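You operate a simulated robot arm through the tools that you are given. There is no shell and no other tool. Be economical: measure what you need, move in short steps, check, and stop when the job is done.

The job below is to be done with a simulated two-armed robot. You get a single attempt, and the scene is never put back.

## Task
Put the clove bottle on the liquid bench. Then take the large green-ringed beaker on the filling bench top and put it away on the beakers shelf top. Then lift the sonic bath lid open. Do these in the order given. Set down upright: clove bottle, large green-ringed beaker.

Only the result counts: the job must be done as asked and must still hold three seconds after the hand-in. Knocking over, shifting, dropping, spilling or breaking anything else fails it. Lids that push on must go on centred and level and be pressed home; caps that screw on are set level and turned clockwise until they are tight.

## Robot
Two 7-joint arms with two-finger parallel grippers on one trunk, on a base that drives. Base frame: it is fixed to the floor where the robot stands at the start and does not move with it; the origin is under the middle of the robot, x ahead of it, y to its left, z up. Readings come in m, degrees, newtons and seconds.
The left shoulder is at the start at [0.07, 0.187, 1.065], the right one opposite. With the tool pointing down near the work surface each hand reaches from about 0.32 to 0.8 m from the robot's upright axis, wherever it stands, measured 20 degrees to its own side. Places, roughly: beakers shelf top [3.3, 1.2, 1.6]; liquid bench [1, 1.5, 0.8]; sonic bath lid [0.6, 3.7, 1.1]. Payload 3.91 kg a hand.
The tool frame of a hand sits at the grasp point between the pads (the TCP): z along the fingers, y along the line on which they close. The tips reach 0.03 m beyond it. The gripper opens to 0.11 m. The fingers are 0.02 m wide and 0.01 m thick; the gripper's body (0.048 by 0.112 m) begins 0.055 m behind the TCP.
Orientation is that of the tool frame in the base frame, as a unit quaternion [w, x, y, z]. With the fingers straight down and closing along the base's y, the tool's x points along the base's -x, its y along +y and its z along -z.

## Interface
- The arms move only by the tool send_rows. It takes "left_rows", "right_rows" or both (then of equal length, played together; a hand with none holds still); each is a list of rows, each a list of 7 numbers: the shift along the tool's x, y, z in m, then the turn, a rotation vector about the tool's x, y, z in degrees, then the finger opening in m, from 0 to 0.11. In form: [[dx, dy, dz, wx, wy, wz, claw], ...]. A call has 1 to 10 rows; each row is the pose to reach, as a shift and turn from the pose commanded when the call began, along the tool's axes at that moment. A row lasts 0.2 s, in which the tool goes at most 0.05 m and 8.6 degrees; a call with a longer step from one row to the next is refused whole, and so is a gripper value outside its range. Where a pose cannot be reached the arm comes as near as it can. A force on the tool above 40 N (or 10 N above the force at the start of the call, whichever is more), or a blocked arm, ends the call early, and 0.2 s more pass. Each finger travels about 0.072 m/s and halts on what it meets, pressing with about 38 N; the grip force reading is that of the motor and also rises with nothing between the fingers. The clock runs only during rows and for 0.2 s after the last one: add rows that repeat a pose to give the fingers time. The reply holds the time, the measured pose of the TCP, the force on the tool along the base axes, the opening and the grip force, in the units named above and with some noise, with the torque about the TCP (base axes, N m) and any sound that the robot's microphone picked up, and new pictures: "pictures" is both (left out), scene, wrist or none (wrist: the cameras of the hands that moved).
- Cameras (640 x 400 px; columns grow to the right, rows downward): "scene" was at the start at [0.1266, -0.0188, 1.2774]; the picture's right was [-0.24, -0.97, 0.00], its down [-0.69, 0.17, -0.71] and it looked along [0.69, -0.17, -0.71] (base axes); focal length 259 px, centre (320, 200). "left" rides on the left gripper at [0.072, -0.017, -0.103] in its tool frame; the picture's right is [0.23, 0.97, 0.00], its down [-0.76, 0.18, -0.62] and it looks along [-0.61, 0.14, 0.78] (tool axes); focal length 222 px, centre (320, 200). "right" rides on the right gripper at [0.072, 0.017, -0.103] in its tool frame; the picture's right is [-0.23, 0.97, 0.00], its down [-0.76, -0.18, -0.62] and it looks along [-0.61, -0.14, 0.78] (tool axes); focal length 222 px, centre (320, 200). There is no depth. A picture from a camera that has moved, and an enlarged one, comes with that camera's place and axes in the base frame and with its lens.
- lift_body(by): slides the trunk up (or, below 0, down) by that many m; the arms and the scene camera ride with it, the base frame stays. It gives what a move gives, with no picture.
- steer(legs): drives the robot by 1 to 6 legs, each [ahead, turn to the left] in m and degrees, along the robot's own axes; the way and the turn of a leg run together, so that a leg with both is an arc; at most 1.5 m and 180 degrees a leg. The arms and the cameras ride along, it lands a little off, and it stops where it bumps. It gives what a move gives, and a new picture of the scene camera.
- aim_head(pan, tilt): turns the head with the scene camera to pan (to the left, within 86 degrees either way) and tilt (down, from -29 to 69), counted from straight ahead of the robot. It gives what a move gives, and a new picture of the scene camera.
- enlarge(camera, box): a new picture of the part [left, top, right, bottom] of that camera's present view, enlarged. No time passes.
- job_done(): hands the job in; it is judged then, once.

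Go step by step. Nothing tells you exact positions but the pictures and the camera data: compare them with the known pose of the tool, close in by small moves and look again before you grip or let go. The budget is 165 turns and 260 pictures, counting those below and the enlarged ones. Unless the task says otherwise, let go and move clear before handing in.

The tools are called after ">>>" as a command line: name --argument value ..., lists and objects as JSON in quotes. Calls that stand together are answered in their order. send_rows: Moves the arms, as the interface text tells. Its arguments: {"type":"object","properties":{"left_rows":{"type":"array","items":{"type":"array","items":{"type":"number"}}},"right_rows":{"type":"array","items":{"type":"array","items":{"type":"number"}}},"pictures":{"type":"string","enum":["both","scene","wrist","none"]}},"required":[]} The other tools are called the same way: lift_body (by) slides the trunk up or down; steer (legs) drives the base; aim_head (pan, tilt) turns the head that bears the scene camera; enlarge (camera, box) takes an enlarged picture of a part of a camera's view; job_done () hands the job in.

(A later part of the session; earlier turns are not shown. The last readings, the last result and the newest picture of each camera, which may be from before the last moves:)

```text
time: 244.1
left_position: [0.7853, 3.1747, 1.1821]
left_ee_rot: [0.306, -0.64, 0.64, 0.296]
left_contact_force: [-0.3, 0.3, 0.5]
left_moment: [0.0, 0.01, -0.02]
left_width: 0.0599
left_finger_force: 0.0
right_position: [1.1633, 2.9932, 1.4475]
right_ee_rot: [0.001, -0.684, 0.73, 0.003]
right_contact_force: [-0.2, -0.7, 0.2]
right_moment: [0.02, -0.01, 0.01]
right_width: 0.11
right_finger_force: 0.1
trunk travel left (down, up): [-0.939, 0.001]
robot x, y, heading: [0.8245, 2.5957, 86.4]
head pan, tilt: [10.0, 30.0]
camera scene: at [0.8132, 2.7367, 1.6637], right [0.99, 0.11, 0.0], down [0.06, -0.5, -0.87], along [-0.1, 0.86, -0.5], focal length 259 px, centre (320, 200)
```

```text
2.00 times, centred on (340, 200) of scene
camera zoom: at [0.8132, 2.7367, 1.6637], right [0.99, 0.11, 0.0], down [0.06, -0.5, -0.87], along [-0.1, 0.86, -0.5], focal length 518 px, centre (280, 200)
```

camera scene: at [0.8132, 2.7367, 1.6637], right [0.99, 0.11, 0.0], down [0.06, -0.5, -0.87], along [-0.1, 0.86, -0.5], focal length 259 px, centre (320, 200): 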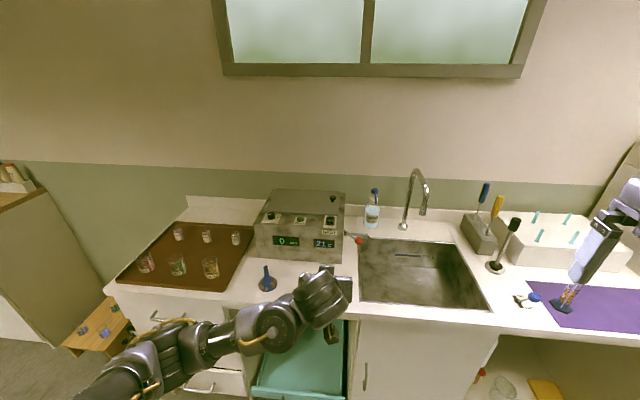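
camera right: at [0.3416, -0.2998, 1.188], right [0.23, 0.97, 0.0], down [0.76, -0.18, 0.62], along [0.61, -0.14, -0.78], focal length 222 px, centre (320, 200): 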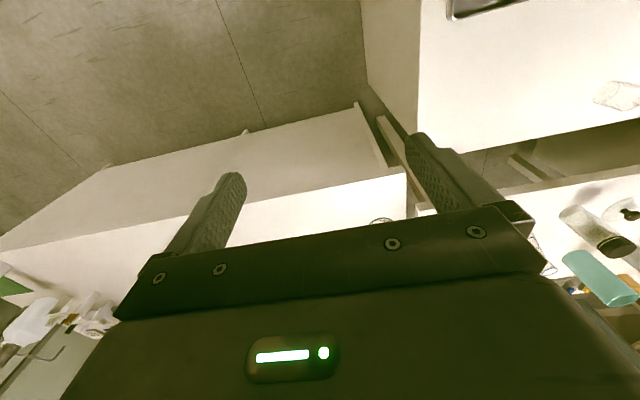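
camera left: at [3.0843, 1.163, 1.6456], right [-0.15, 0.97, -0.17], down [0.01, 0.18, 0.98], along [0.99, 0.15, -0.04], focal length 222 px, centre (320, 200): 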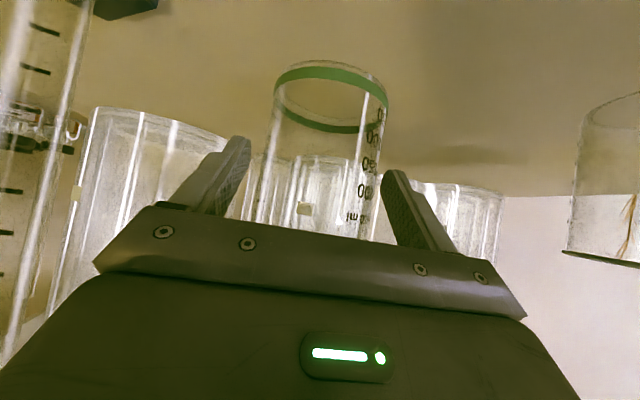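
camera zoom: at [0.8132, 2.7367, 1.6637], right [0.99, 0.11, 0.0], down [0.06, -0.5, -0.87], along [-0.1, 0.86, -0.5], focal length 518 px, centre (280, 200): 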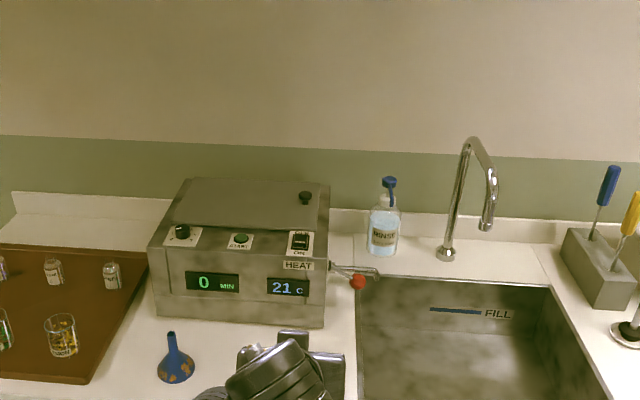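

The bath spans x≈0.46–0.81 with its front at y≈3.53; the lid has a knob near its right edge, implying a hinge on the left. I zoom in to make sure.

>>> enlarge --camera "scene" --box '[245, 180, 375, 265]'

>>> enlarge --camera "scene" --box '[310, 180, 370, 220]'

```text
4.71 times, centred on (310, 222) of scene
camera zoom: at [0.8132, 2.7367, 1.6637], right [0.99, 0.11, 0.0], down [0.06, -0.5, -0.87], along [-0.1, 0.86, -0.5], focal length 1218 px, centre (367, 94)
```

zoom: 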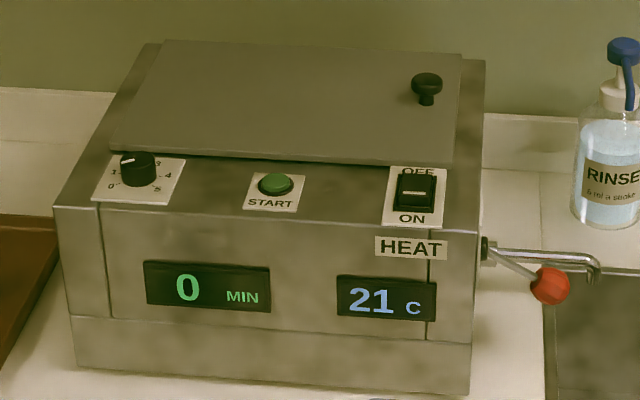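

```text
10.00 times, centred on (340, 200) of scene
camera zoom: at [0.8132, 2.7367, 1.6637], right [0.99, 0.11, 0.0], down [0.06, -0.5, -0.87], along [-0.1, 0.86, -0.5], focal length 2589 px, centre (120, 200)
```

zoom: 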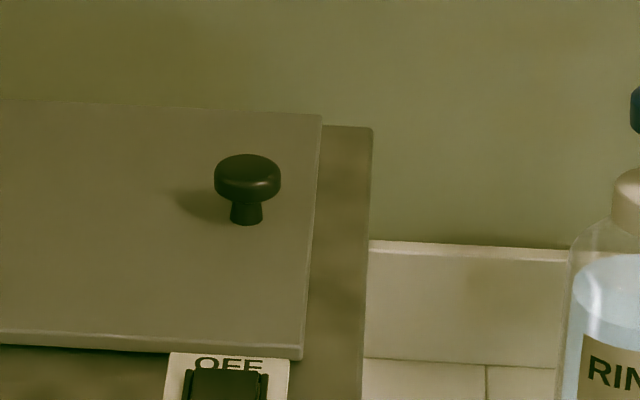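

Triangulated: knob at (0.754, 3.744), lid top z≈1.074, hinge at x≈0.476 on the left. The right hand will grip the knob with fingers closing along y and swing it up over. First I move the left hand out to the left.

>>> send_rows --left_rows '[[0, 0.04, 0, 0, 0, 0, 0.06], [0, 0.08, 0, 0, 0, 0, 0.06], [0, 0.12, 0, 0, 0, 0, 0.06], [0, 0.16, 0, 0, 0, 0, 0.06], [0, 0.2, 0, 0, 0, 0, 0.06], [0, 0.24, 0, 0, 0, 0, 0.06]]' --pictures "none"

>>> send_rows --right_rows '[[0, 0, 0.02, 0, 0, 8, 0.06], [0, 0, 0.04, 0, 0, 16, 0.06], [0, 0, 0.06, 0, 0, 24, 0.06], [0, 0, 0.08, 0, 0, 32, 0.06], [0, 0, 0.1, 0, 0, 40, 0.06], [0, 0, 0.1, 0, 0, 48, 0.06]]' --pictures "scene"

```text
time: 245.5
left_position: [0.5447, 3.1766, 1.1803]
left_ee_rot: [0.306, -0.639, 0.64, 0.296]
left_contact_force: [0.4, 0.4, 0.1]
left_moment: [0.01, -0.01, 0.01]
left_width: 0.0602
left_finger_force: 0.0
right_position: [1.1652, 2.9928, 1.4473]
right_ee_rot: [0.0, -0.683, 0.73, 0.002]
right_contact_force: [-0.7, 0.4, -0.1]
right_moment: [0.01, 0.03, 0.02]
right_width: 0.1101
right_finger_force: 0.0
trunk travel left (down, up): [-0.939, 0.001]
robot x, y, heading: [0.8197, 2.5971, 86.2]
head pan, tilt: [10.0, 30.0]
```

```text
time: 246.9
left_position: [0.5509, 3.1824, 1.1812]
left_ee_rot: [0.303, -0.638, 0.642, 0.296]
left_contact_force: [-0.2, -0.2, -0.8]
left_moment: [-0.01, -0.02, 0.0]
left_width: 0.0601
left_finger_force: 0.0
right_position: [1.2498, 3.0591, 1.4936]
right_ee_rot: [-0.002, -0.337, 0.942, 0.002]
right_contact_force: [0.4, 0.3, -2.2]
right_moment: [0.02, 0.02, 0.03]
right_width: 0.06
right_finger_force: 0.1
right hand out of reach, approached as far as the arm can: row 2, 3, 4, 5, 6
trunk travel left (down, up): [-0.939, 0.001]
robot x, y, heading: [0.82, 2.5956, 86.4]
head pan, tilt: [10.0, 30.0]
camera scene: at [0.8228, 2.7434, 1.6632], right [0.99, 0.11, -0.01], down [0.05, -0.5, -0.86], along [-0.1, 0.86, -0.5], focal length 259 px, centre (320, 200)
```

scene: 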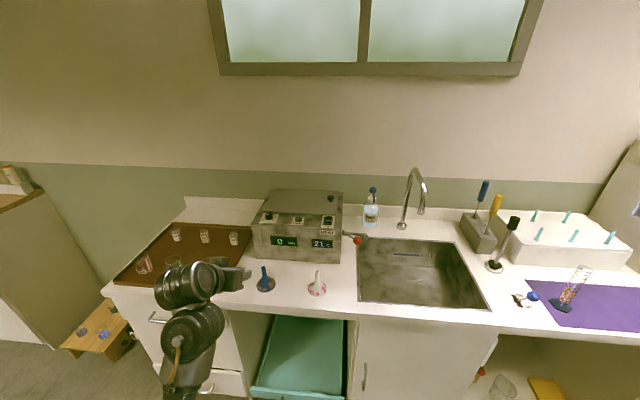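

The left hand is clear. The right arm turned its wrist partway; I bring it to a comfortable spot in front before completing the yaw.

>>> send_rows --right_rows '[[0.005, 0.026, 0.035, 0, 0, 0, 0.06], [0.01, 0.052, 0.07, 0, 0, 0, 0.06], [0.015, 0.078, 0.105, 0, 0, 0, 0.06], [0.02, 0.104, 0.14, 0, 0, 0, 0.06], [0.025, 0.13, 0.175, 0, 0, 0, 0.06], [0.03, 0.156, 0.21, 0, 0, 0, 0.06], [0.034, 0.184, 0.244, 0, 0, 0, 0.06]]' --pictures "none"

>>> send_rows --right_rows '[[0, 0, 0, 0, 0, 8, 0.06], [0, 0, 0, 0, 0, 16, 0.06], [0, 0, 0, 0, 0, 24, 0.06], [0, 0, 0, 0, 0, 32, 0.06], [0, 0, 0, 0, 0, 39, 0.06]]' --pictures "scene"

```text
time: 248.5
left_position: [0.5384, 3.1746, 1.1789]
left_ee_rot: [-0.308, 0.64, -0.638, -0.296]
left_contact_force: [-0.2, -0.1, 0.4]
left_moment: [-0.02, -0.04, -0.05]
left_width: 0.0598
left_finger_force: 0.2
right_position: [1.1683, 3.2096, 1.3233]
right_ee_rot: [0.003, -0.328, 0.945, 0.003]
right_contact_force: [-0.2, -0.3, 0.1]
right_moment: [0.04, -0.04, 0.02]
right_width: 0.0598
right_finger_force: 0.0
right hand out of reach, approached as far as the arm can: row 1, 2, 3, 4, 5, 6, 7
trunk travel left (down, up): [-0.939, 0.001]
robot x, y, heading: [0.8207, 2.5955, 86.3]
head pan, tilt: [10.0, 30.0]
```

```text
time: 249.7
left_position: [0.5417, 3.1789, 1.1789]
left_ee_rot: [-0.305, 0.64, -0.64, -0.295]
left_contact_force: [0.5, -0.9, 0.5]
left_moment: [-0.01, -0.01, -0.03]
left_width: 0.0601
left_finger_force: 0.0
right_position: [1.1974, 3.2835, 1.3392]
right_ee_rot: [0.011, -0.127, 0.99, 0.064]
right_contact_force: [0.2, 0.4, 1.2]
right_moment: [-0.02, -0.04, 0.02]
right_width: 0.0598
right_finger_force: 0.0
right hand out of reach, approached as far as the arm can: row 1, 2, 3, 4, 5
trunk travel left (down, up): [-0.939, 0.001]
robot x, y, heading: [0.8211, 2.5946, 86.6]
head pan, tilt: [10.0, 30.0]
camera scene: at [0.8121, 2.738, 1.6636], right [0.99, 0.11, 0.0], down [0.06, -0.5, -0.87], along [-0.1, 0.86, -0.5], focal length 259 px, centre (320, 200)
```

scene: 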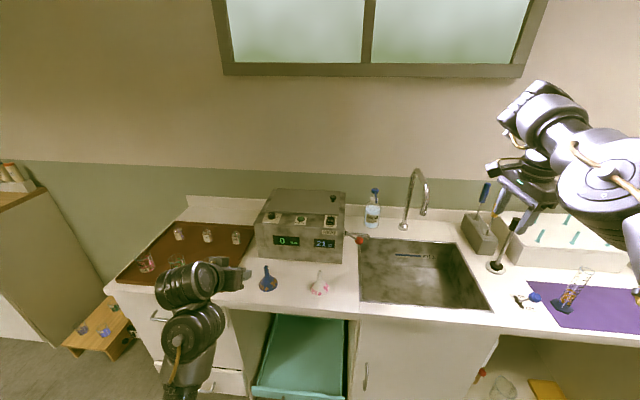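

That wrist direction reaches its limit. I unwind it and will use the opposite yaw with the robot turned left, which needs less wrist turn.

>>> send_rows --right_rows '[[0, 0, 0, 0, 0, -8, 0.06], [0, 0, 0, 0, 0, -16, 0.06], [0, 0, 0, 0, 0, -24, 0.06], [0, 0, 0, 0, 0, -32, 0.06], [0, 0, 0, 0, 0, -40, 0.06], [0, 0, 0, 0, 0, -48, 0.06], [0, 0, 0, 0, 0, -56, 0.06], [0, 0, 0, 0, 0, -64, 0.06], [0, 0, 0, 0, 0, -72, 0.06]]' --pictures "none"

>>> send_rows --right_rows '[[0, 0, 0, 0, 0, -8, 0.06], [0, 0, 0, 0, 0, -16, 0.06], [0, 0, 0, 0, 0, -24, 0.06], [0, 0, 0, 0, 0, -32, 0.06], [0, 0, 0, 0, 0, -40, 0.06], [0, 0, 0, 0, 0, -48, 0.06], [0, 0, 0, 0, 0, -55, 0.06]]' --pictures "scene"

```text
time: 251.7
left_position: [0.5432, 3.1773, 1.1793]
left_ee_rot: [0.306, -0.639, 0.64, 0.296]
left_contact_force: [-0.5, 0.3, -0.4]
left_moment: [0.03, 0.02, 0.0]
left_width: 0.0599
left_finger_force: 0.0
right_position: [1.1995, 3.2869, 1.3427]
right_ee_rot: [0.046, -0.685, 0.726, 0.046]
right_contact_force: [-1.1, -0.3, -0.9]
right_moment: [-0.01, -0.02, -0.02]
right_width: 0.06
right_finger_force: 0.1
trunk travel left (down, up): [-0.939, 0.001]
robot x, y, heading: [0.8222, 2.599, 86.4]
head pan, tilt: [10.0, 30.0]
```

```text
time: 253.3
left_position: [0.5439, 3.1768, 1.1799]
left_ee_rot: [0.306, -0.64, 0.64, 0.297]
left_contact_force: [-0.9, -0.6, -1.0]
left_moment: [-0.03, 0.02, 0.0]
left_width: 0.0599
left_finger_force: 0.0
right_position: [1.2, 3.2871, 1.3439]
right_ee_rot: [-0.062, 0.943, -0.327, -0.02]
right_contact_force: [0.6, -0.4, -0.6]
right_moment: [-0.02, -0.01, 0.01]
right_width: 0.06
right_finger_force: 0.0
trunk travel left (down, up): [-0.939, 0.001]
robot x, y, heading: [0.8176, 2.5981, 86.6]
head pan, tilt: [10.0, 30.0]
camera scene: at [0.8132, 2.7366, 1.6637], right [0.99, 0.11, 0.0], down [0.06, -0.5, -0.87], along [-0.1, 0.86, -0.5], focal length 259 px, centre (320, 200)
```

scene: 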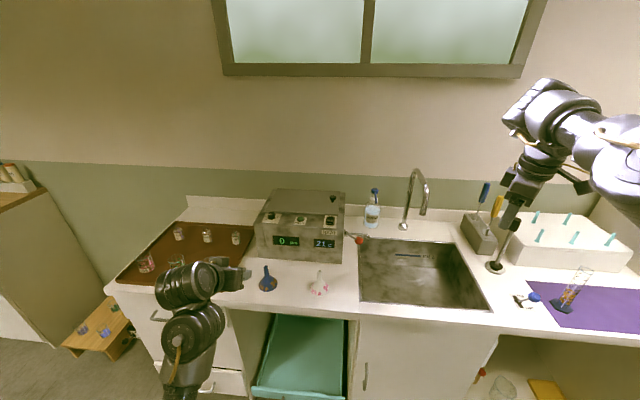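

This direction works without limits. I level the tool and finish the yaw so that the fingers close along y.

>>> send_rows --right_rows '[[0, 0, 0, -5.9, 4.6, 0, 0.06]]' --pictures "none"

>>> send_rows --right_rows '[[0, 0, 0, 0, 0, -8, 0.06], [0, 0, 0, 0, 0, -16, 0.06], [0, 0, 0, 0, 0, -24, 0.06], [0, 0, 0, 0, 0, -32, 0.06], [0, 0, 0, 0, 0, -39, 0.06], [0, 0, 0, 0, 0, -39, 0.06]]' --pictures "wrist"

```text
time: 253.7
left_position: [0.542, 3.1768, 1.1779]
left_ee_rot: [0.307, -0.639, 0.64, 0.295]
left_contact_force: [-0.1, 1.1, 0.4]
left_moment: [0.02, -0.01, -0.01]
left_width: 0.0602
left_finger_force: 0.1
right_position: [1.1754, 3.2717, 1.3396]
right_ee_rot: [-0.031, 0.944, -0.328, -0.008]
right_contact_force: [0.5, 0.3, 0.7]
right_moment: [-0.03, 0.03, -0.03]
right_width: 0.0599
right_finger_force: 0.0
right hand out of reach, approached as far as the arm can: row 1
trunk travel left (down, up): [-0.939, 0.001]
robot x, y, heading: [0.8213, 2.5941, 86.5]
head pan, tilt: [10.0, 30.0]
```

```text
time: 255.1
left_position: [0.5445, 3.1781, 1.1794]
left_ee_rot: [-0.306, 0.64, -0.64, -0.297]
left_contact_force: [-0.3, 0.2, 0.9]
left_moment: [-0.01, 0.02, 0.02]
left_width: 0.06
left_finger_force: 0.0
right_position: [1.1775, 3.2725, 1.3394]
right_ee_rot: [-0.033, 0.999, 0.007, 0.002]
right_contact_force: [0.2, -0.4, -0.7]
right_moment: [0.0, -0.04, -0.01]
right_width: 0.06
right_finger_force: 0.2
trunk travel left (down, up): [-0.939, 0.001]
robot x, y, heading: [0.8263, 2.5932, 86.7]
head pan, tilt: [10.0, 30.0]
camera right: at [1.2486, 3.2483, 1.4421], right [-0.22, -0.97, -0.06], down [-0.77, 0.13, 0.63], along [-0.6, 0.19, -0.77], focal length 222 px, centre (320, 200)
```

right: 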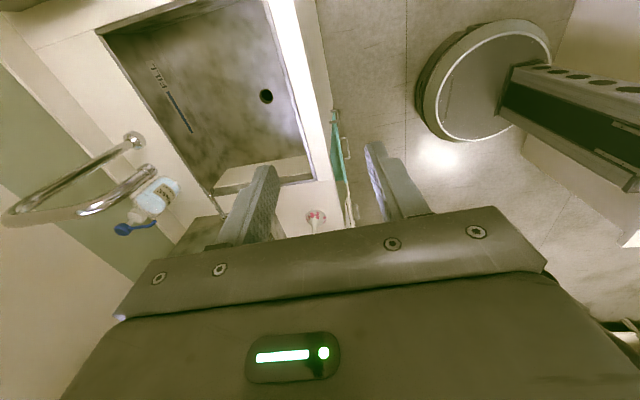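

The right tool is yawed with fingers along y. Now I shift the robot left to x≈0.57 and look again before driving up to the counter.

>>> steer --legs '[[0, 93.3], [0.26, 0], [0, -90], [0.3, 0]]'

>>> aim_head --pan -10 --tilt 40

```text
time: 266.3
left_position: [0.2577, 3.4535, 1.1812]
left_ee_rot: [-0.297, 0.658, -0.621, -0.306]
left_contact_force: [0.3, 0.0, 0.2]
left_moment: [-0.01, 0.02, -0.01]
left_width: 0.0599
left_finger_force: 0.0
right_position: [0.8855, 3.5841, 1.3412]
right_ee_rot: [-0.033, 0.999, 0.034, 0.001]
right_contact_force: [0.1, 0.0, 1.1]
right_moment: [0.03, 0.02, 0.01]
right_width: 0.06
right_finger_force: 0.1
trunk travel left (down, up): [-0.939, 0.001]
robot x, y, heading: [0.5666, 2.8926, 89.8]
head pan, tilt: [10.0, 30.0]
camera scene: at [0.5524, 3.0284, 1.6639], right [0.99, 0.17, 0.0], down [0.09, -0.49, -0.87], along [-0.15, 0.85, -0.5], focal length 259 px, centre (320, 200)
```

scene: 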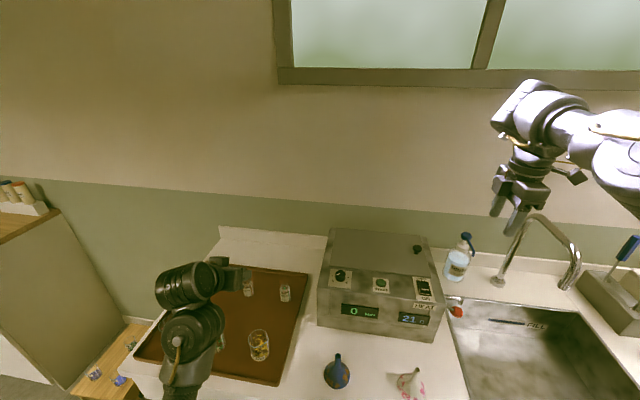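

```text
time: 267.1
left_position: [0.2582, 3.4554, 1.1794]
left_ee_rot: [-0.297, 0.658, -0.622, -0.304]
left_contact_force: [1.1, 0.4, 0.1]
left_moment: [0.0, 0.01, -0.01]
left_width: 0.0602
left_finger_force: 0.1
right_position: [0.8865, 3.5874, 1.3387]
right_ee_rot: [-0.032, 0.999, 0.034, 0.002]
right_contact_force: [0.6, 0.0, -0.1]
right_moment: [-0.02, -0.02, -0.02]
right_width: 0.06
right_finger_force: 0.1
trunk travel left (down, up): [-0.939, 0.001]
robot x, y, heading: [0.5661, 2.8952, 89.9]
head pan, tilt: [-10.0, 40.0]
camera scene: at [0.5829, 3.0267, 1.6482], right [0.98, -0.18, 0.0], down [-0.11, -0.63, -0.77], along [0.14, 0.75, -0.64], focal length 259 px, centre (320, 200)
```

scene: 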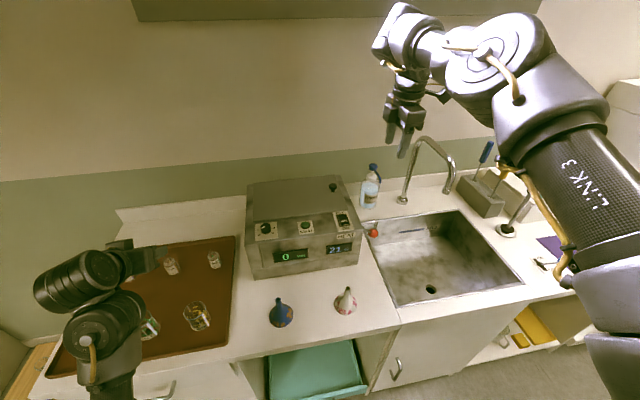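

I drive 11 cm closer and bring the right hand above the knob.

>>> steer --legs '[[0.11, 0]]'

>>> send_rows --right_rows '[[-0.035, -0.014, 0.02, 0, 0, 0, 0.06], [-0.07, -0.027, 0.04, 0, 0, 0, 0.06], [-0.1, -0.04, 0.07, 0, 0, 0, 0.06], [-0.127, -0.052, 0.1, 0, 0, 0, 0.06], [-0.127, -0.052, 0.1, 0, 0, 0, 0.06]]' --pictures "both"

```text
time: 268.3
left_position: [0.2594, 3.551, 1.1865]
left_ee_rot: [-0.302, 0.655, -0.621, -0.308]
left_contact_force: [0.4, 0.7, 0.2]
left_moment: [-0.03, -0.01, -0.01]
left_width: 0.0603
left_finger_force: 0.0
right_position: [0.8874, 3.681, 1.3502]
right_ee_rot: [-0.04, 0.999, 0.034, 0.001]
right_contact_force: [0.1, -0.5, 1.7]
right_moment: [0.02, 0.02, 0.01]
right_width: 0.0599
right_finger_force: 0.1
trunk travel left (down, up): [-0.939, 0.001]
robot x, y, heading: [0.5732, 3.0025, 89.7]
head pan, tilt: [-10.0, 40.0]
camera scene: at [0.5842, 3.1216, 1.6494], right [0.98, -0.18, 0.0], down [-0.12, -0.63, -0.77], along [0.14, 0.76, -0.64], focal length 259 px, centre (320, 200)
```

scene: 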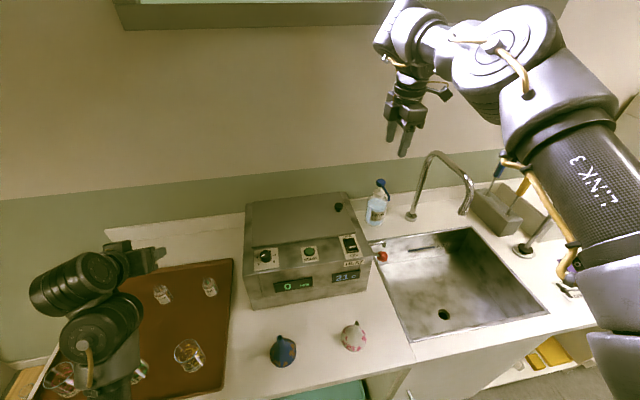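

```text
time: 269.5
left_position: [0.2579, 3.5613, 1.1822]
left_ee_rot: [-0.299, 0.656, -0.621, -0.307]
left_contact_force: [0.1, -0.1, 0.2]
left_moment: [-0.01, 0.01, 0.01]
left_width: 0.0601
left_finger_force: 0.1
right_position: [0.7456, 3.7187, 1.2543]
right_ee_rot: [-0.036, 0.999, 0.032, 0.0]
right_contact_force: [-0.3, -0.2, -0.2]
right_moment: [0.02, -0.01, 0.0]
right_width: 0.0601
right_finger_force: 0.0
right hand out of reach, approached as far as the arm can: row 2, 3, 4, 5
trunk travel left (down, up): [-0.939, 0.001]
robot x, y, heading: [0.5736, 2.9984, 89.7]
head pan, tilt: [-10.0, 40.0]
camera scene: at [0.582, 3.1354, 1.6483], right [0.98, -0.18, 0.0], down [-0.11, -0.63, -0.77], along [0.14, 0.75, -0.64], focal length 259 px, centre (320, 200)
camera right: at [0.8183, 3.6985, 1.3571], right [-0.16, -0.98, -0.07], down [-0.77, 0.08, 0.63], along [-0.62, 0.16, -0.77], focal length 222 px, centre (320, 200)
```

scene: 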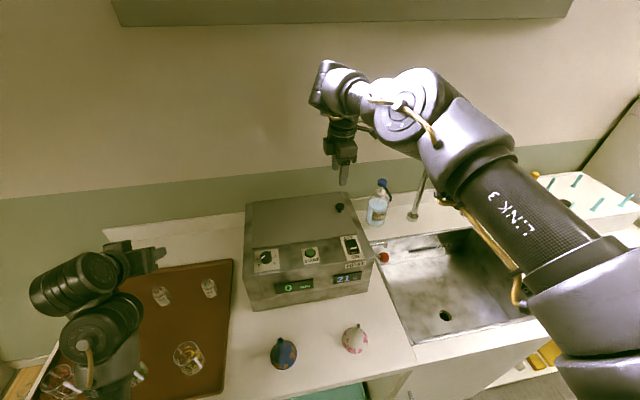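
right: 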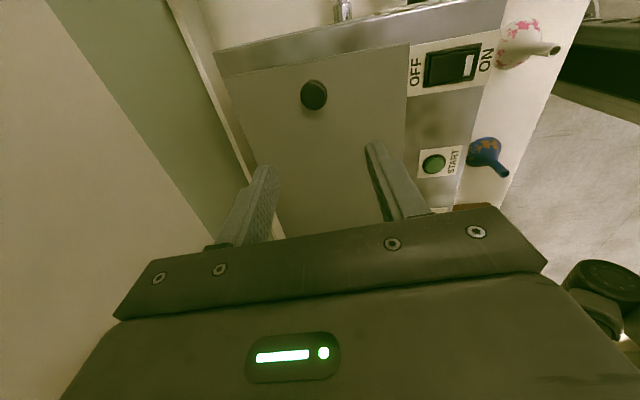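

The knob is at (0.757, 3.735). I align and descend to just above it.

>>> send_rows --right_rows '[[0.012, -0.008, 0.03, 0, 0, 0, 0.06], [0.012, -0.008, 0.06, 0, 0, 0, 0.06], [0.012, -0.008, 0.09, 0, 0, 0, 0.06], [0.012, -0.008, 0.1, 0, 0, 0, 0.06]]' --pictures "both"

>>> enlarge --camera "scene" --box '[290, 130, 390, 230]'

```text
time: 270.5
left_position: [0.2594, 3.5601, 1.1813]
left_ee_rot: [-0.298, 0.656, -0.621, -0.307]
left_contact_force: [0.9, 0.1, 0.2]
left_moment: [0.02, 0.01, 0.0]
left_width: 0.0598
left_finger_force: 0.1
right_position: [0.7574, 3.7267, 1.1517]
right_ee_rot: [-0.035, 0.999, 0.033, -0.001]
right_contact_force: [-0.4, 0.5, 0.5]
right_moment: [0.01, -0.04, 0.01]
right_width: 0.0602
right_finger_force: 0.1
right hand out of reach, approached as far as the arm can: row 1, 2, 3, 4
trunk travel left (down, up): [-0.939, 0.001]
robot x, y, heading: [0.572, 2.9957, 89.6]
head pan, tilt: [-10.0, 40.0]
camera scene: at [0.5842, 3.1359, 1.6482], right [0.98, -0.18, 0.0], down [-0.12, -0.63, -0.77], along [0.14, 0.75, -0.64], focal length 259 px, centre (320, 200)
camera right: at [0.8301, 3.7062, 1.2534], right [-0.16, -0.98, -0.07], down [-0.77, 0.08, 0.63], along [-0.62, 0.16, -0.77], focal length 222 px, centre (320, 200)
```

scene: 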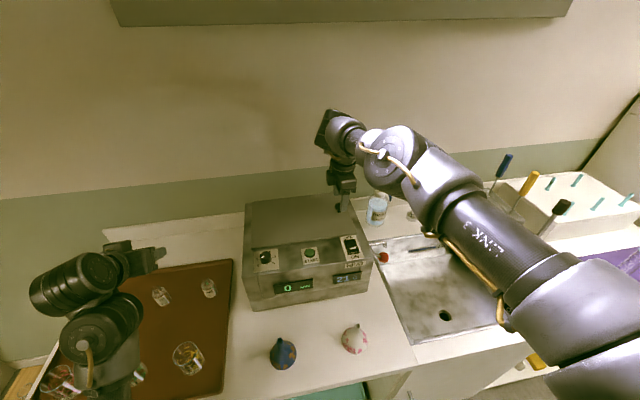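
right: 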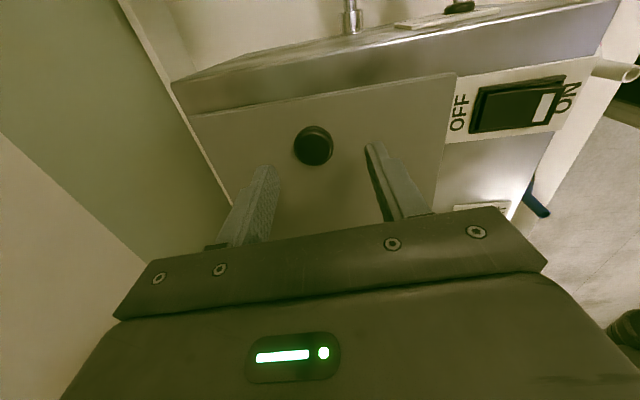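

```text
4.00 times, centred on (340, 180) of scene
camera zoom: at [0.5842, 3.1359, 1.6482], right [0.98, -0.18, 0.0], down [-0.12, -0.63, -0.77], along [0.14, 0.75, -0.64], focal length 1036 px, centre (240, 280)
```

zoom: 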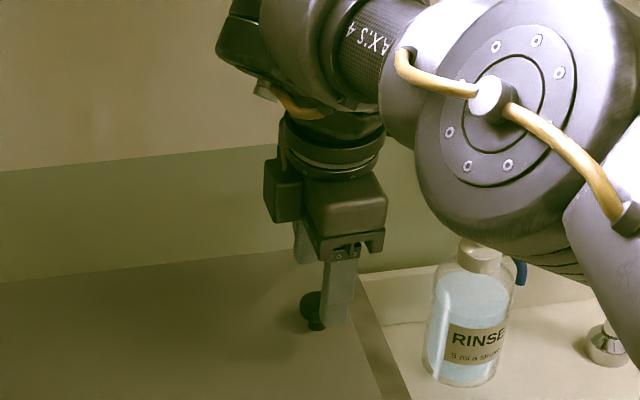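

Aligned; I make a small y correction, descend to the knob and close.

>>> send_rows --right_rows '[[-0.003, -0.006, 0.0, 0, 0, 0, 0.06], [-0.003, -0.006, 0.02, 0, 0, 0, 0.06], [-0.003, -0.006, 0.037, 0, 0, 0, 0.06], [-0.003, -0.006, 0.037, 0, 0, 0, 0.04], [-0.003, -0.006, 0.037, 0, 0, 0, 0.015], [-0.003, -0.006, 0.037, 0, 0, 0, 0.01], [-0.003, -0.006, 0.037, 0, 0, 0, 0.01]]' --pictures "both"

>>> enlarge --camera "scene" --box '[290, 130, 390, 230]'

```text
time: 272.2
left_position: [0.2566, 3.5623, 1.1789]
left_ee_rot: [-0.298, 0.657, -0.621, -0.305]
left_contact_force: [0.9, -0.2, -0.2]
left_moment: [0.01, 0.0, 0.0]
left_width: 0.0599
left_finger_force: 0.0
right_position: [0.7376, 3.7276, 1.1188]
right_ee_rot: [-0.039, 0.998, 0.041, -0.003]
right_contact_force: [-18.8, 19.5, 1.4]
right_moment: [0.61, 0.37, 0.37]
right_width: 0.0199
right_finger_force: 10.4
right hand out of reach, approached as far as the arm can: row 1, 2, 3, 4, 5, 6, 7
trunk travel left (down, up): [-0.939, 0.001]
robot x, y, heading: [0.5705, 3.0028, 89.9]
head pan, tilt: [-10.0, 40.0]
stopped in row 7 (right hand): the force on the tool passed its limit (the readings are from after the stop); the commanded pose is now the measured one
camera scene: at [0.5795, 3.14, 1.6477], right [0.98, -0.17, 0.0], down [-0.11, -0.64, -0.76], along [0.13, 0.75, -0.64], focal length 259 px, centre (320, 200)
camera right: at [0.8104, 3.7083, 1.2214], right [-0.15, -0.99, -0.07], down [-0.77, 0.07, 0.64], along [-0.62, 0.15, -0.77], focal length 222 px, centre (320, 200)
```

scene: 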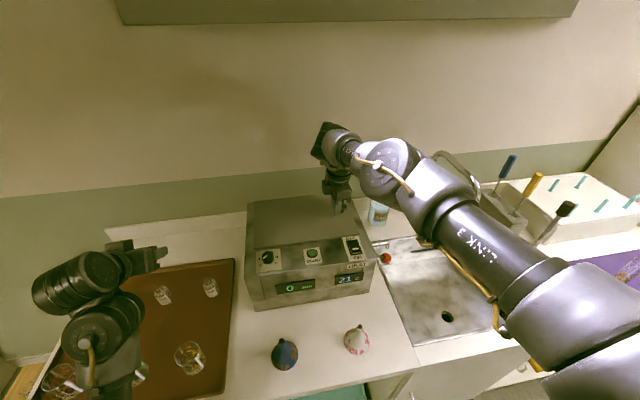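
right: 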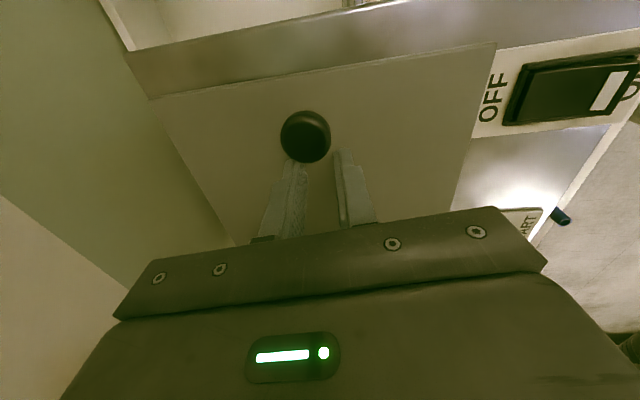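

```text
4.00 times, centred on (340, 180) of scene
camera zoom: at [0.5795, 3.14, 1.6477], right [0.98, -0.17, 0.0], down [-0.11, -0.64, -0.76], along [0.13, 0.75, -0.64], focal length 1036 px, centre (240, 280)
```

zoom: 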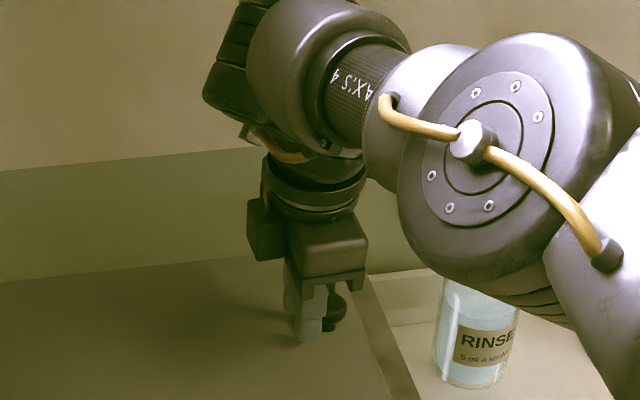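

The fingers slipped off to the knob's left; the knob is really about 1 cm further right (x≈0.765). I open, rise, and realign.

>>> send_rows --right_rows '[[0, 0, 0, 0, 0, 0, 0.04], [0, 0, 0, 0, 0, 0, 0.06], [0, 0, -0.03, 0, 0, 0, 0.06], [0.015, -0.003, -0.035, 0, 0, 0, 0.06], [0.029, -0.006, -0.035, 0, 0, 0, 0.06], [0.029, -0.006, -0.02, 0, 0, 0, 0.06]]' --pictures "both"

>>> enlarge --camera "scene" --box '[290, 130, 390, 230]'

```text
time: 273.6
left_position: [0.2568, 3.56, 1.1822]
left_ee_rot: [-0.3, 0.656, -0.621, -0.306]
left_contact_force: [-0.8, 0.3, 0.1]
left_moment: [0.01, 0.0, 0.0]
left_width: 0.06
left_finger_force: 0.0
right_position: [0.7692, 3.7298, 1.1404]
right_ee_rot: [-0.037, 0.999, 0.037, -0.001]
right_contact_force: [0.2, -0.4, 0.1]
right_moment: [0.01, 0.0, -0.03]
right_width: 0.0599
right_finger_force: 0.1
trunk travel left (down, up): [-0.939, 0.001]
robot x, y, heading: [0.5708, 2.9965, 89.9]
head pan, tilt: [-10.0, 40.0]
camera scene: at [0.5811, 3.1352, 1.6484], right [0.98, -0.18, 0.0], down [-0.11, -0.63, -0.77], along [0.14, 0.75, -0.64], focal length 259 px, centre (320, 200)
camera right: at [0.8416, 3.7088, 1.2427], right [-0.15, -0.99, -0.07], down [-0.77, 0.07, 0.63], along [-0.62, 0.15, -0.77], focal length 222 px, centre (320, 200)
```

scene: 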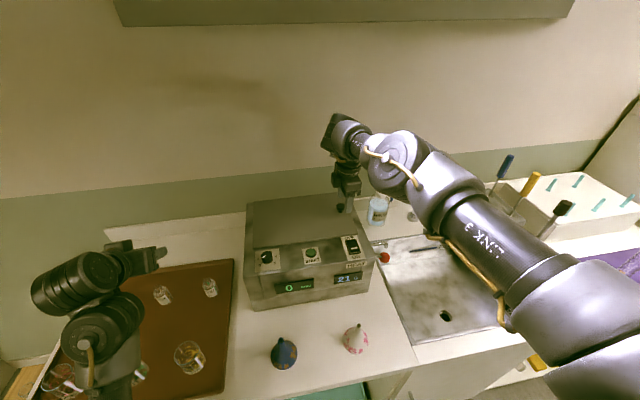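
right: 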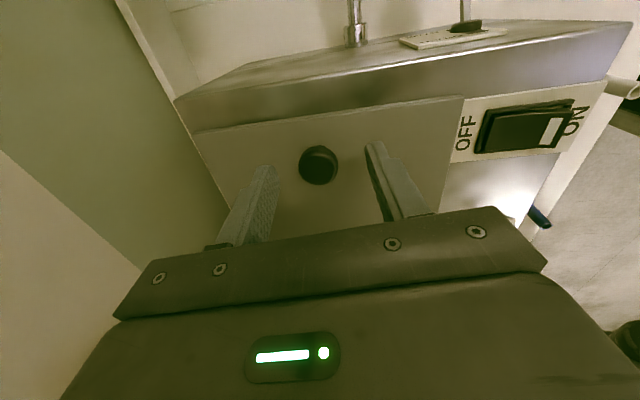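

```text
4.00 times, centred on (340, 180) of scene
camera zoom: at [0.5811, 3.1352, 1.6484], right [0.98, -0.18, 0.0], down [-0.11, -0.63, -0.77], along [0.14, 0.75, -0.64], focal length 1036 px, centre (240, 280)
```

zoom: 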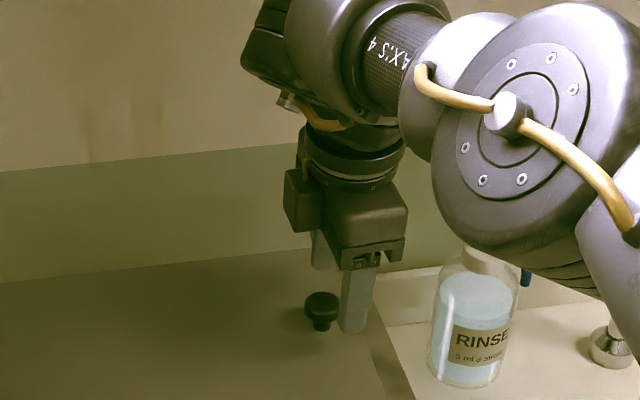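

The wrist ray again gives the knob at (0.759, 3.735); the arm was at its reach limit, which pulled it aside. I rise and drive 4 cm closer for margin.

>>> send_rows --right_rows '[[0, 0, -0.03, 0, 0, 0, 0.06], [0, 0.02, -0.05, 0, 0, 0, 0.06], [0, 0.035, -0.05, 0, 0, 0, 0.06]]' --pictures "none"

>>> steer --legs '[[0.04, 0]]'

>>> enlarge --camera "right" --box '[200, 60, 440, 210]'

```text
time: 274.4
left_position: [0.2607, 3.5587, 1.1825]
left_ee_rot: [-0.299, 0.656, -0.622, -0.308]
left_contact_force: [-0.5, 0.5, -0.5]
left_moment: [0.01, 0.01, -0.05]
left_width: 0.0595
left_finger_force: 0.0
right_position: [0.7764, 3.6918, 1.1902]
right_ee_rot: [-0.037, 0.999, 0.036, -0.002]
right_contact_force: [-0.2, 0.1, -0.1]
right_moment: [-0.01, 0.0, -0.01]
right_width: 0.06
right_finger_force: 0.1
trunk travel left (down, up): [-0.939, 0.001]
robot x, y, heading: [0.5727, 2.9992, 90.2]
head pan, tilt: [-10.0, 40.0]
```

```text
time: 275.2
left_position: [0.2592, 3.5637, 1.1831]
left_ee_rot: [-0.299, 0.656, -0.622, -0.307]
left_contact_force: [0.3, -0.1, 1.0]
left_moment: [-0.01, 0.0, 0.02]
left_width: 0.0602
left_finger_force: 0.0
right_position: [0.7739, 3.6964, 1.191]
right_ee_rot: [-0.038, 0.999, 0.036, -0.003]
right_contact_force: [-0.1, 0.4, 0.3]
right_moment: [0.01, 0.01, 0.0]
right_width: 0.0599
right_finger_force: 0.0
trunk travel left (down, up): [-0.939, 0.001]
robot x, y, heading: [0.5693, 3.0027, 89.8]
head pan, tilt: [-10.0, 40.0]
stopped in leg 1: the robot was blocked; the commanded pose is now the measured one
camera scene: at [0.583, 3.1385, 1.6484], right [0.98, -0.18, 0.0], down [-0.11, -0.63, -0.77], along [0.14, 0.75, -0.64], focal length 259 px, centre (320, 200)
```

scene: 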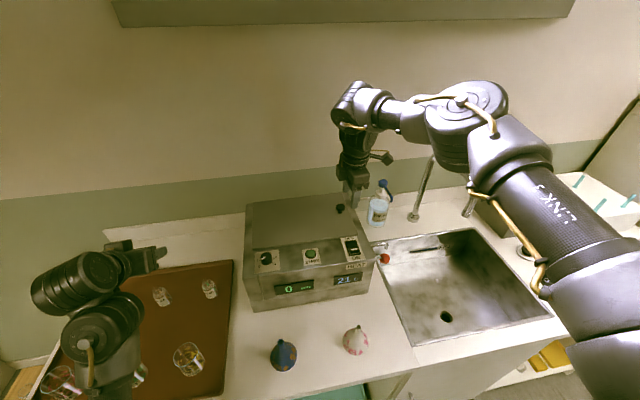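

```text
2.67 times, centred on (320, 135) of right
camera zoom: at [0.8477, 3.6754, 1.2925], right [-0.16, -0.99, -0.07], down [-0.77, 0.07, 0.64], along [-0.62, 0.16, -0.77], focal length 592 px, centre (320, 373)
```

zoom: 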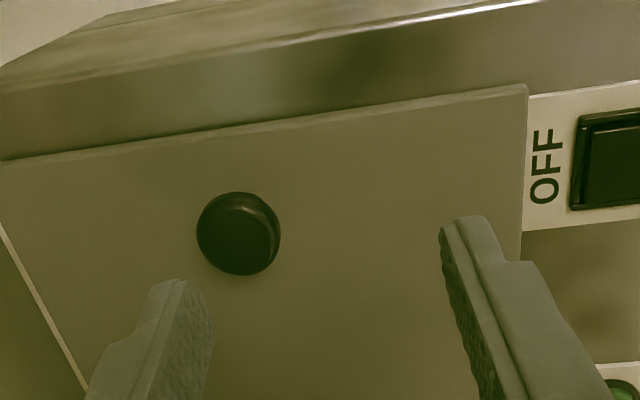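

The robot touches the counter, so reach is limited. Standing further left (x≈0.43) centres the right shoulder on the lid's arc, with a bit more forward tilt of the hand. I reposition.

>>> steer --legs '[[-0.2, 0], [0, 90], [0.14, 0], [0, -90]]'

>>> send_rows --right_rows '[[0, 0, 0, 5, 0, 0, 0.06], [0, 0, 0, 9, 0, 0, 0.06], [0, 0, 0, 9, 0, 0, 0.06]]' --pictures "none"

>>> steer --legs '[[0.19, 0]]'

```text
time: 285.2
left_position: [0.1104, 3.3622, 1.1833]
left_ee_rot: [-0.297, 0.66, -0.617, -0.309]
left_contact_force: [-0.1, -0.7, 0.2]
left_moment: [0.01, 0.01, -0.02]
left_width: 0.0601
left_finger_force: 0.0
right_position: [0.6238, 3.5, 1.1899]
right_ee_rot: [-0.038, 0.998, 0.044, -0.002]
right_contact_force: [0.6, 0.6, 0.1]
right_moment: [-0.02, 0.04, -0.02]
right_width: 0.0601
right_finger_force: 0.2
trunk travel left (down, up): [-0.939, 0.001]
robot x, y, heading: [0.4295, 2.8066, 90.5]
head pan, tilt: [-10.0, 40.0]
camera scene: at [0.4396, 2.9412, 1.6483], right [0.99, -0.16, 0.0], down [-0.1, -0.63, -0.77], along [0.12, 0.76, -0.64], focal length 259 px, centre (320, 200)
```

scene: 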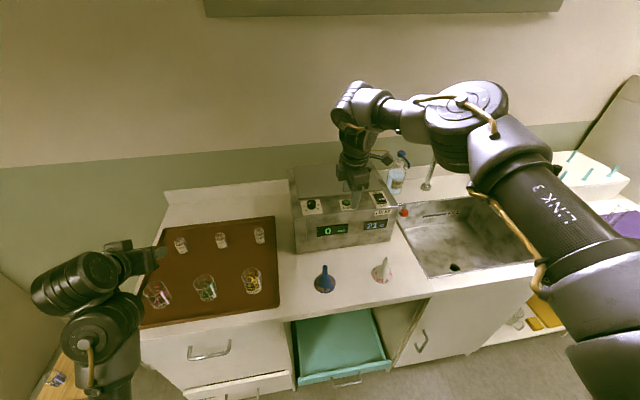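

```text
time: 286.0
left_position: [0.1096, 3.363, 1.1826]
left_ee_rot: [-0.297, 0.66, -0.617, -0.308]
left_contact_force: [0.7, -0.5, 0.0]
left_moment: [0.03, -0.02, 0.01]
left_width: 0.06
left_finger_force: 0.0
right_position: [0.624, 3.502, 1.1886]
right_ee_rot: [-0.116, 0.992, 0.043, -0.005]
right_contact_force: [-0.6, 0.2, -0.5]
right_moment: [-0.01, 0.0, 0.01]
right_width: 0.0598
right_finger_force: 0.0
trunk travel left (down, up): [-0.939, 0.001]
robot x, y, heading: [0.4283, 2.8052, 90.8]
head pan, tilt: [-10.0, 40.0]
```

```text
time: 287.5
left_position: [0.1091, 3.5468, 1.1844]
left_ee_rot: [-0.299, 0.659, -0.617, -0.309]
left_contact_force: [-0.5, -0.4, -1.2]
left_moment: [0.01, 0.0, 0.03]
left_width: 0.0598
left_finger_force: 0.0
right_position: [0.6234, 3.6838, 1.1918]
right_ee_rot: [-0.117, 0.992, 0.043, -0.006]
right_contact_force: [-0.5, -0.1, 1.0]
right_moment: [-0.01, 0.01, 0.02]
right_width: 0.0598
right_finger_force: 0.1
trunk travel left (down, up): [-0.939, 0.001]
robot x, y, heading: [0.4296, 2.9929, 90.6]
head pan, tilt: [-10.0, 40.0]
camera scene: at [0.4385, 3.1234, 1.6488], right [0.99, -0.16, 0.0], down [-0.11, -0.63, -0.77], along [0.13, 0.76, -0.64], focal length 259 px, centre (320, 200)
```

scene: 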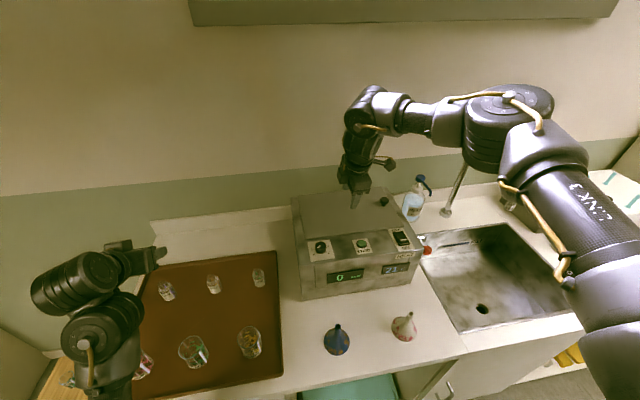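

Now I move the right hand over the knob from here.

>>> send_rows --right_rows '[[0.045, -0.005, 0, 0, 0, 0, 0.06], [0.09, -0.01, 0, 0, 0, 0, 0.06], [0.138, -0.0152, 0.01, 0, 0, 0, 0.06], [0.138, -0.0152, 0.031, 0, 0, 0, 0.06], [0.138, -0.0152, 0.031, 0, 0, 0, 0.06]]' --pictures "wrist"

>>> enlarge --camera "scene" --box '[330, 130, 450, 250]'

```text
time: 288.7
left_position: [0.1102, 3.5479, 1.1833]
left_ee_rot: [-0.298, 0.659, -0.618, -0.309]
left_contact_force: [0.4, 0.8, 0.8]
left_moment: [-0.01, 0.02, 0.0]
left_width: 0.0599
left_finger_force: 0.0
right_position: [0.7616, 3.7196, 1.1655]
right_ee_rot: [-0.117, 0.992, 0.042, -0.007]
right_contact_force: [0.3, 0.0, 0.8]
right_moment: [0.03, -0.02, -0.01]
right_width: 0.06
right_finger_force: 0.1
trunk travel left (down, up): [-0.939, 0.001]
robot x, y, heading: [0.4286, 2.9945, 90.4]
head pan, tilt: [-10.0, 40.0]
camera right: at [0.8364, 3.6835, 1.2624], right [-0.15, -0.96, -0.23], down [-0.76, -0.04, 0.65], along [-0.63, 0.27, -0.73], focal length 222 px, centre (320, 200)
```

right: 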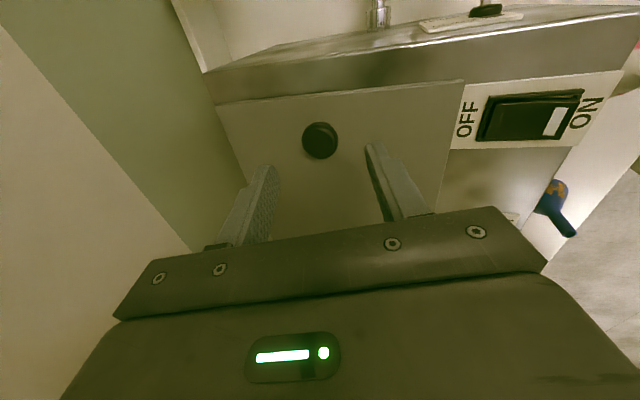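

```text
3.33 times, centred on (390, 190) of scene
camera zoom: at [0.4384, 3.1265, 1.6485], right [0.99, -0.16, 0.0], down [-0.11, -0.63, -0.77], along [0.13, 0.76, -0.64], focal length 863 px, centre (87, 233)
```

zoom: 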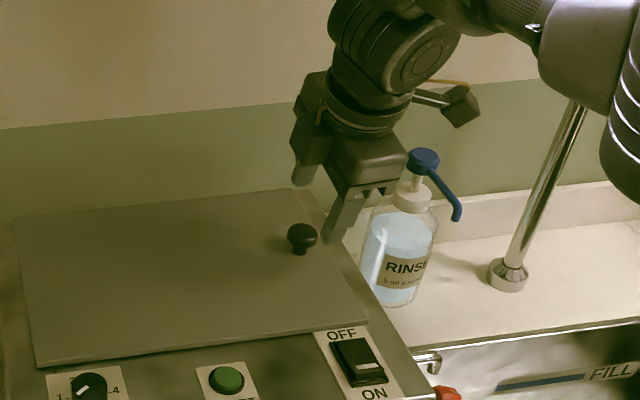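

Well aligned and within reach now. I descend along the tool axis and close on the knob.

>>> send_rows --right_rows '[[-0.003, 0, 0.02, 0, 0, 0, 0.06], [-0.003, 0, 0.04, 0, 0, 0, 0.06], [-0.003, 0, 0.047, 0, 0, 0, 0.06], [-0.003, 0, 0.047, 0, 0, 0, 0.045], [-0.003, 0, 0.047, 0, 0, 0, 0.03], [-0.003, 0, 0.047, 0, 0, 0, 0.015], [-0.003, 0, 0.047, 0, 0, 0, 0.015]]' --pictures "wrist"

>>> enlarge --camera "scene" --box '[330, 130, 450, 250]'

```text
time: 290.3
left_position: [0.1089, 3.5499, 1.182]
left_ee_rot: [-0.298, 0.659, -0.618, -0.309]
left_contact_force: [-0.1, 0.2, 0.1]
left_moment: [-0.04, -0.01, -0.01]
left_width: 0.0603
left_finger_force: 0.0
right_position: [0.7566, 3.7298, 1.1175]
right_ee_rot: [-0.115, 0.992, 0.042, -0.006]
right_contact_force: [-0.8, -2.9, -1.4]
right_moment: [0.04, -0.24, -0.01]
right_width: 0.0286
right_finger_force: 44.9
trunk travel left (down, up): [-0.939, 0.001]
robot x, y, heading: [0.4227, 2.9901, 90.5]
head pan, tilt: [-10.0, 40.0]
camera right: at [0.8311, 3.6947, 1.2142], right [-0.15, -0.96, -0.22], down [-0.76, -0.04, 0.65], along [-0.63, 0.26, -0.73], focal length 222 px, centre (320, 200)
```

right: 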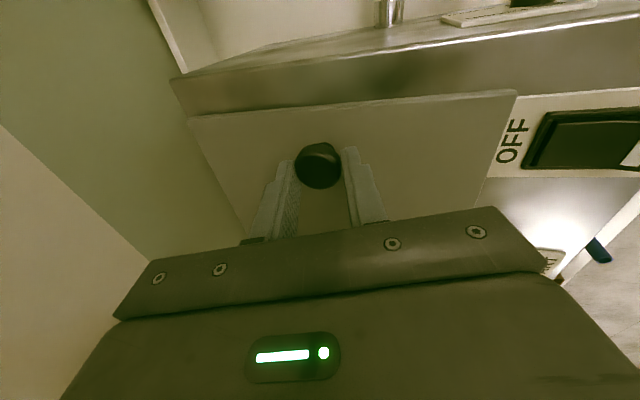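

```text
3.33 times, centred on (390, 190) of scene
camera zoom: at [0.4385, 3.1275, 1.6483], right [0.99, -0.16, 0.0], down [-0.11, -0.63, -0.77], along [0.13, 0.76, -0.64], focal length 863 px, centre (87, 233)
```

zoom: 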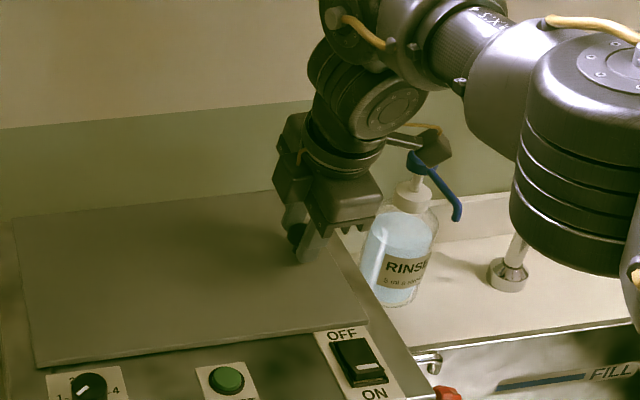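

The knob is held firmly. I begin lifting along the arc around the left hinge, to 24° first.

>>> send_rows --right_rows '[[-0.0023, -0.0047, -0.019, 0, 0, 0, 0.01], [-0.0061, -0.0095, -0.0377, 0, 0, 0, 0.01], [-0.0111, -0.0143, -0.056, 0, 0, 0, 0.01], [-0.0174, -0.0192, -0.074, 0, 0, 0, 0.01], [-0.0251, -0.0241, -0.0914, 0, 0, 0, 0.01], [-0.034, -0.0289, -0.1083, 0, 0, 0, 0.01]]' --pictures "both"

```text
time: 291.7
left_position: [0.1082, 3.5464, 1.183]
left_ee_rot: [-0.298, 0.659, -0.617, -0.309]
left_contact_force: [0.7, 0.3, 0.6]
left_moment: [0.0, 0.02, 0.03]
left_width: 0.0602
left_finger_force: 0.1
right_position: [0.7229, 3.7282, 1.2328]
right_ee_rot: [-0.117, 0.992, 0.043, -0.005]
right_contact_force: [-1.0, -14.8, -7.2]
right_moment: [-0.14, -1.25, -0.16]
right_width: 0.0285
right_finger_force: 45.0
trunk travel left (down, up): [-0.939, 0.001]
robot x, y, heading: [0.4273, 2.9975, 90.6]
head pan, tilt: [-10.0, 40.0]
camera scene: at [0.4369, 3.1247, 1.6486], right [0.99, -0.16, 0.0], down [-0.11, -0.63, -0.77], along [0.13, 0.76, -0.64], focal length 259 px, centre (320, 200)
camera right: at [0.7966, 3.694, 1.3292], right [-0.15, -0.96, -0.23], down [-0.76, -0.04, 0.65], along [-0.63, 0.27, -0.73], focal length 222 px, centre (320, 200)
```

scene: 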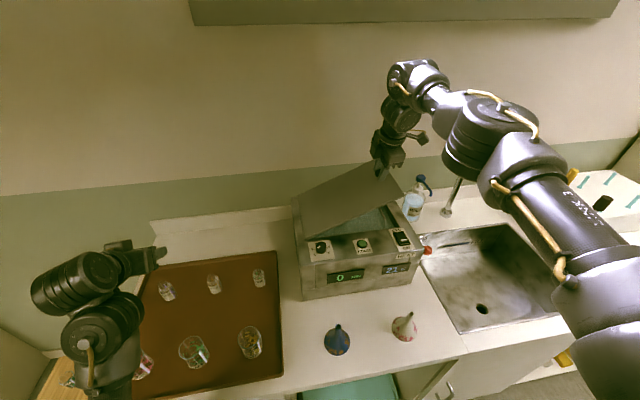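
right: 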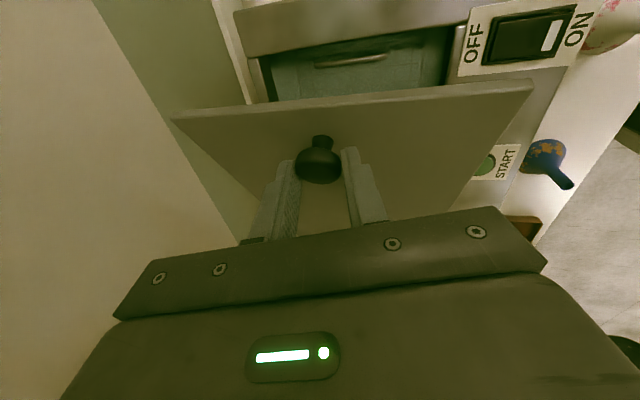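

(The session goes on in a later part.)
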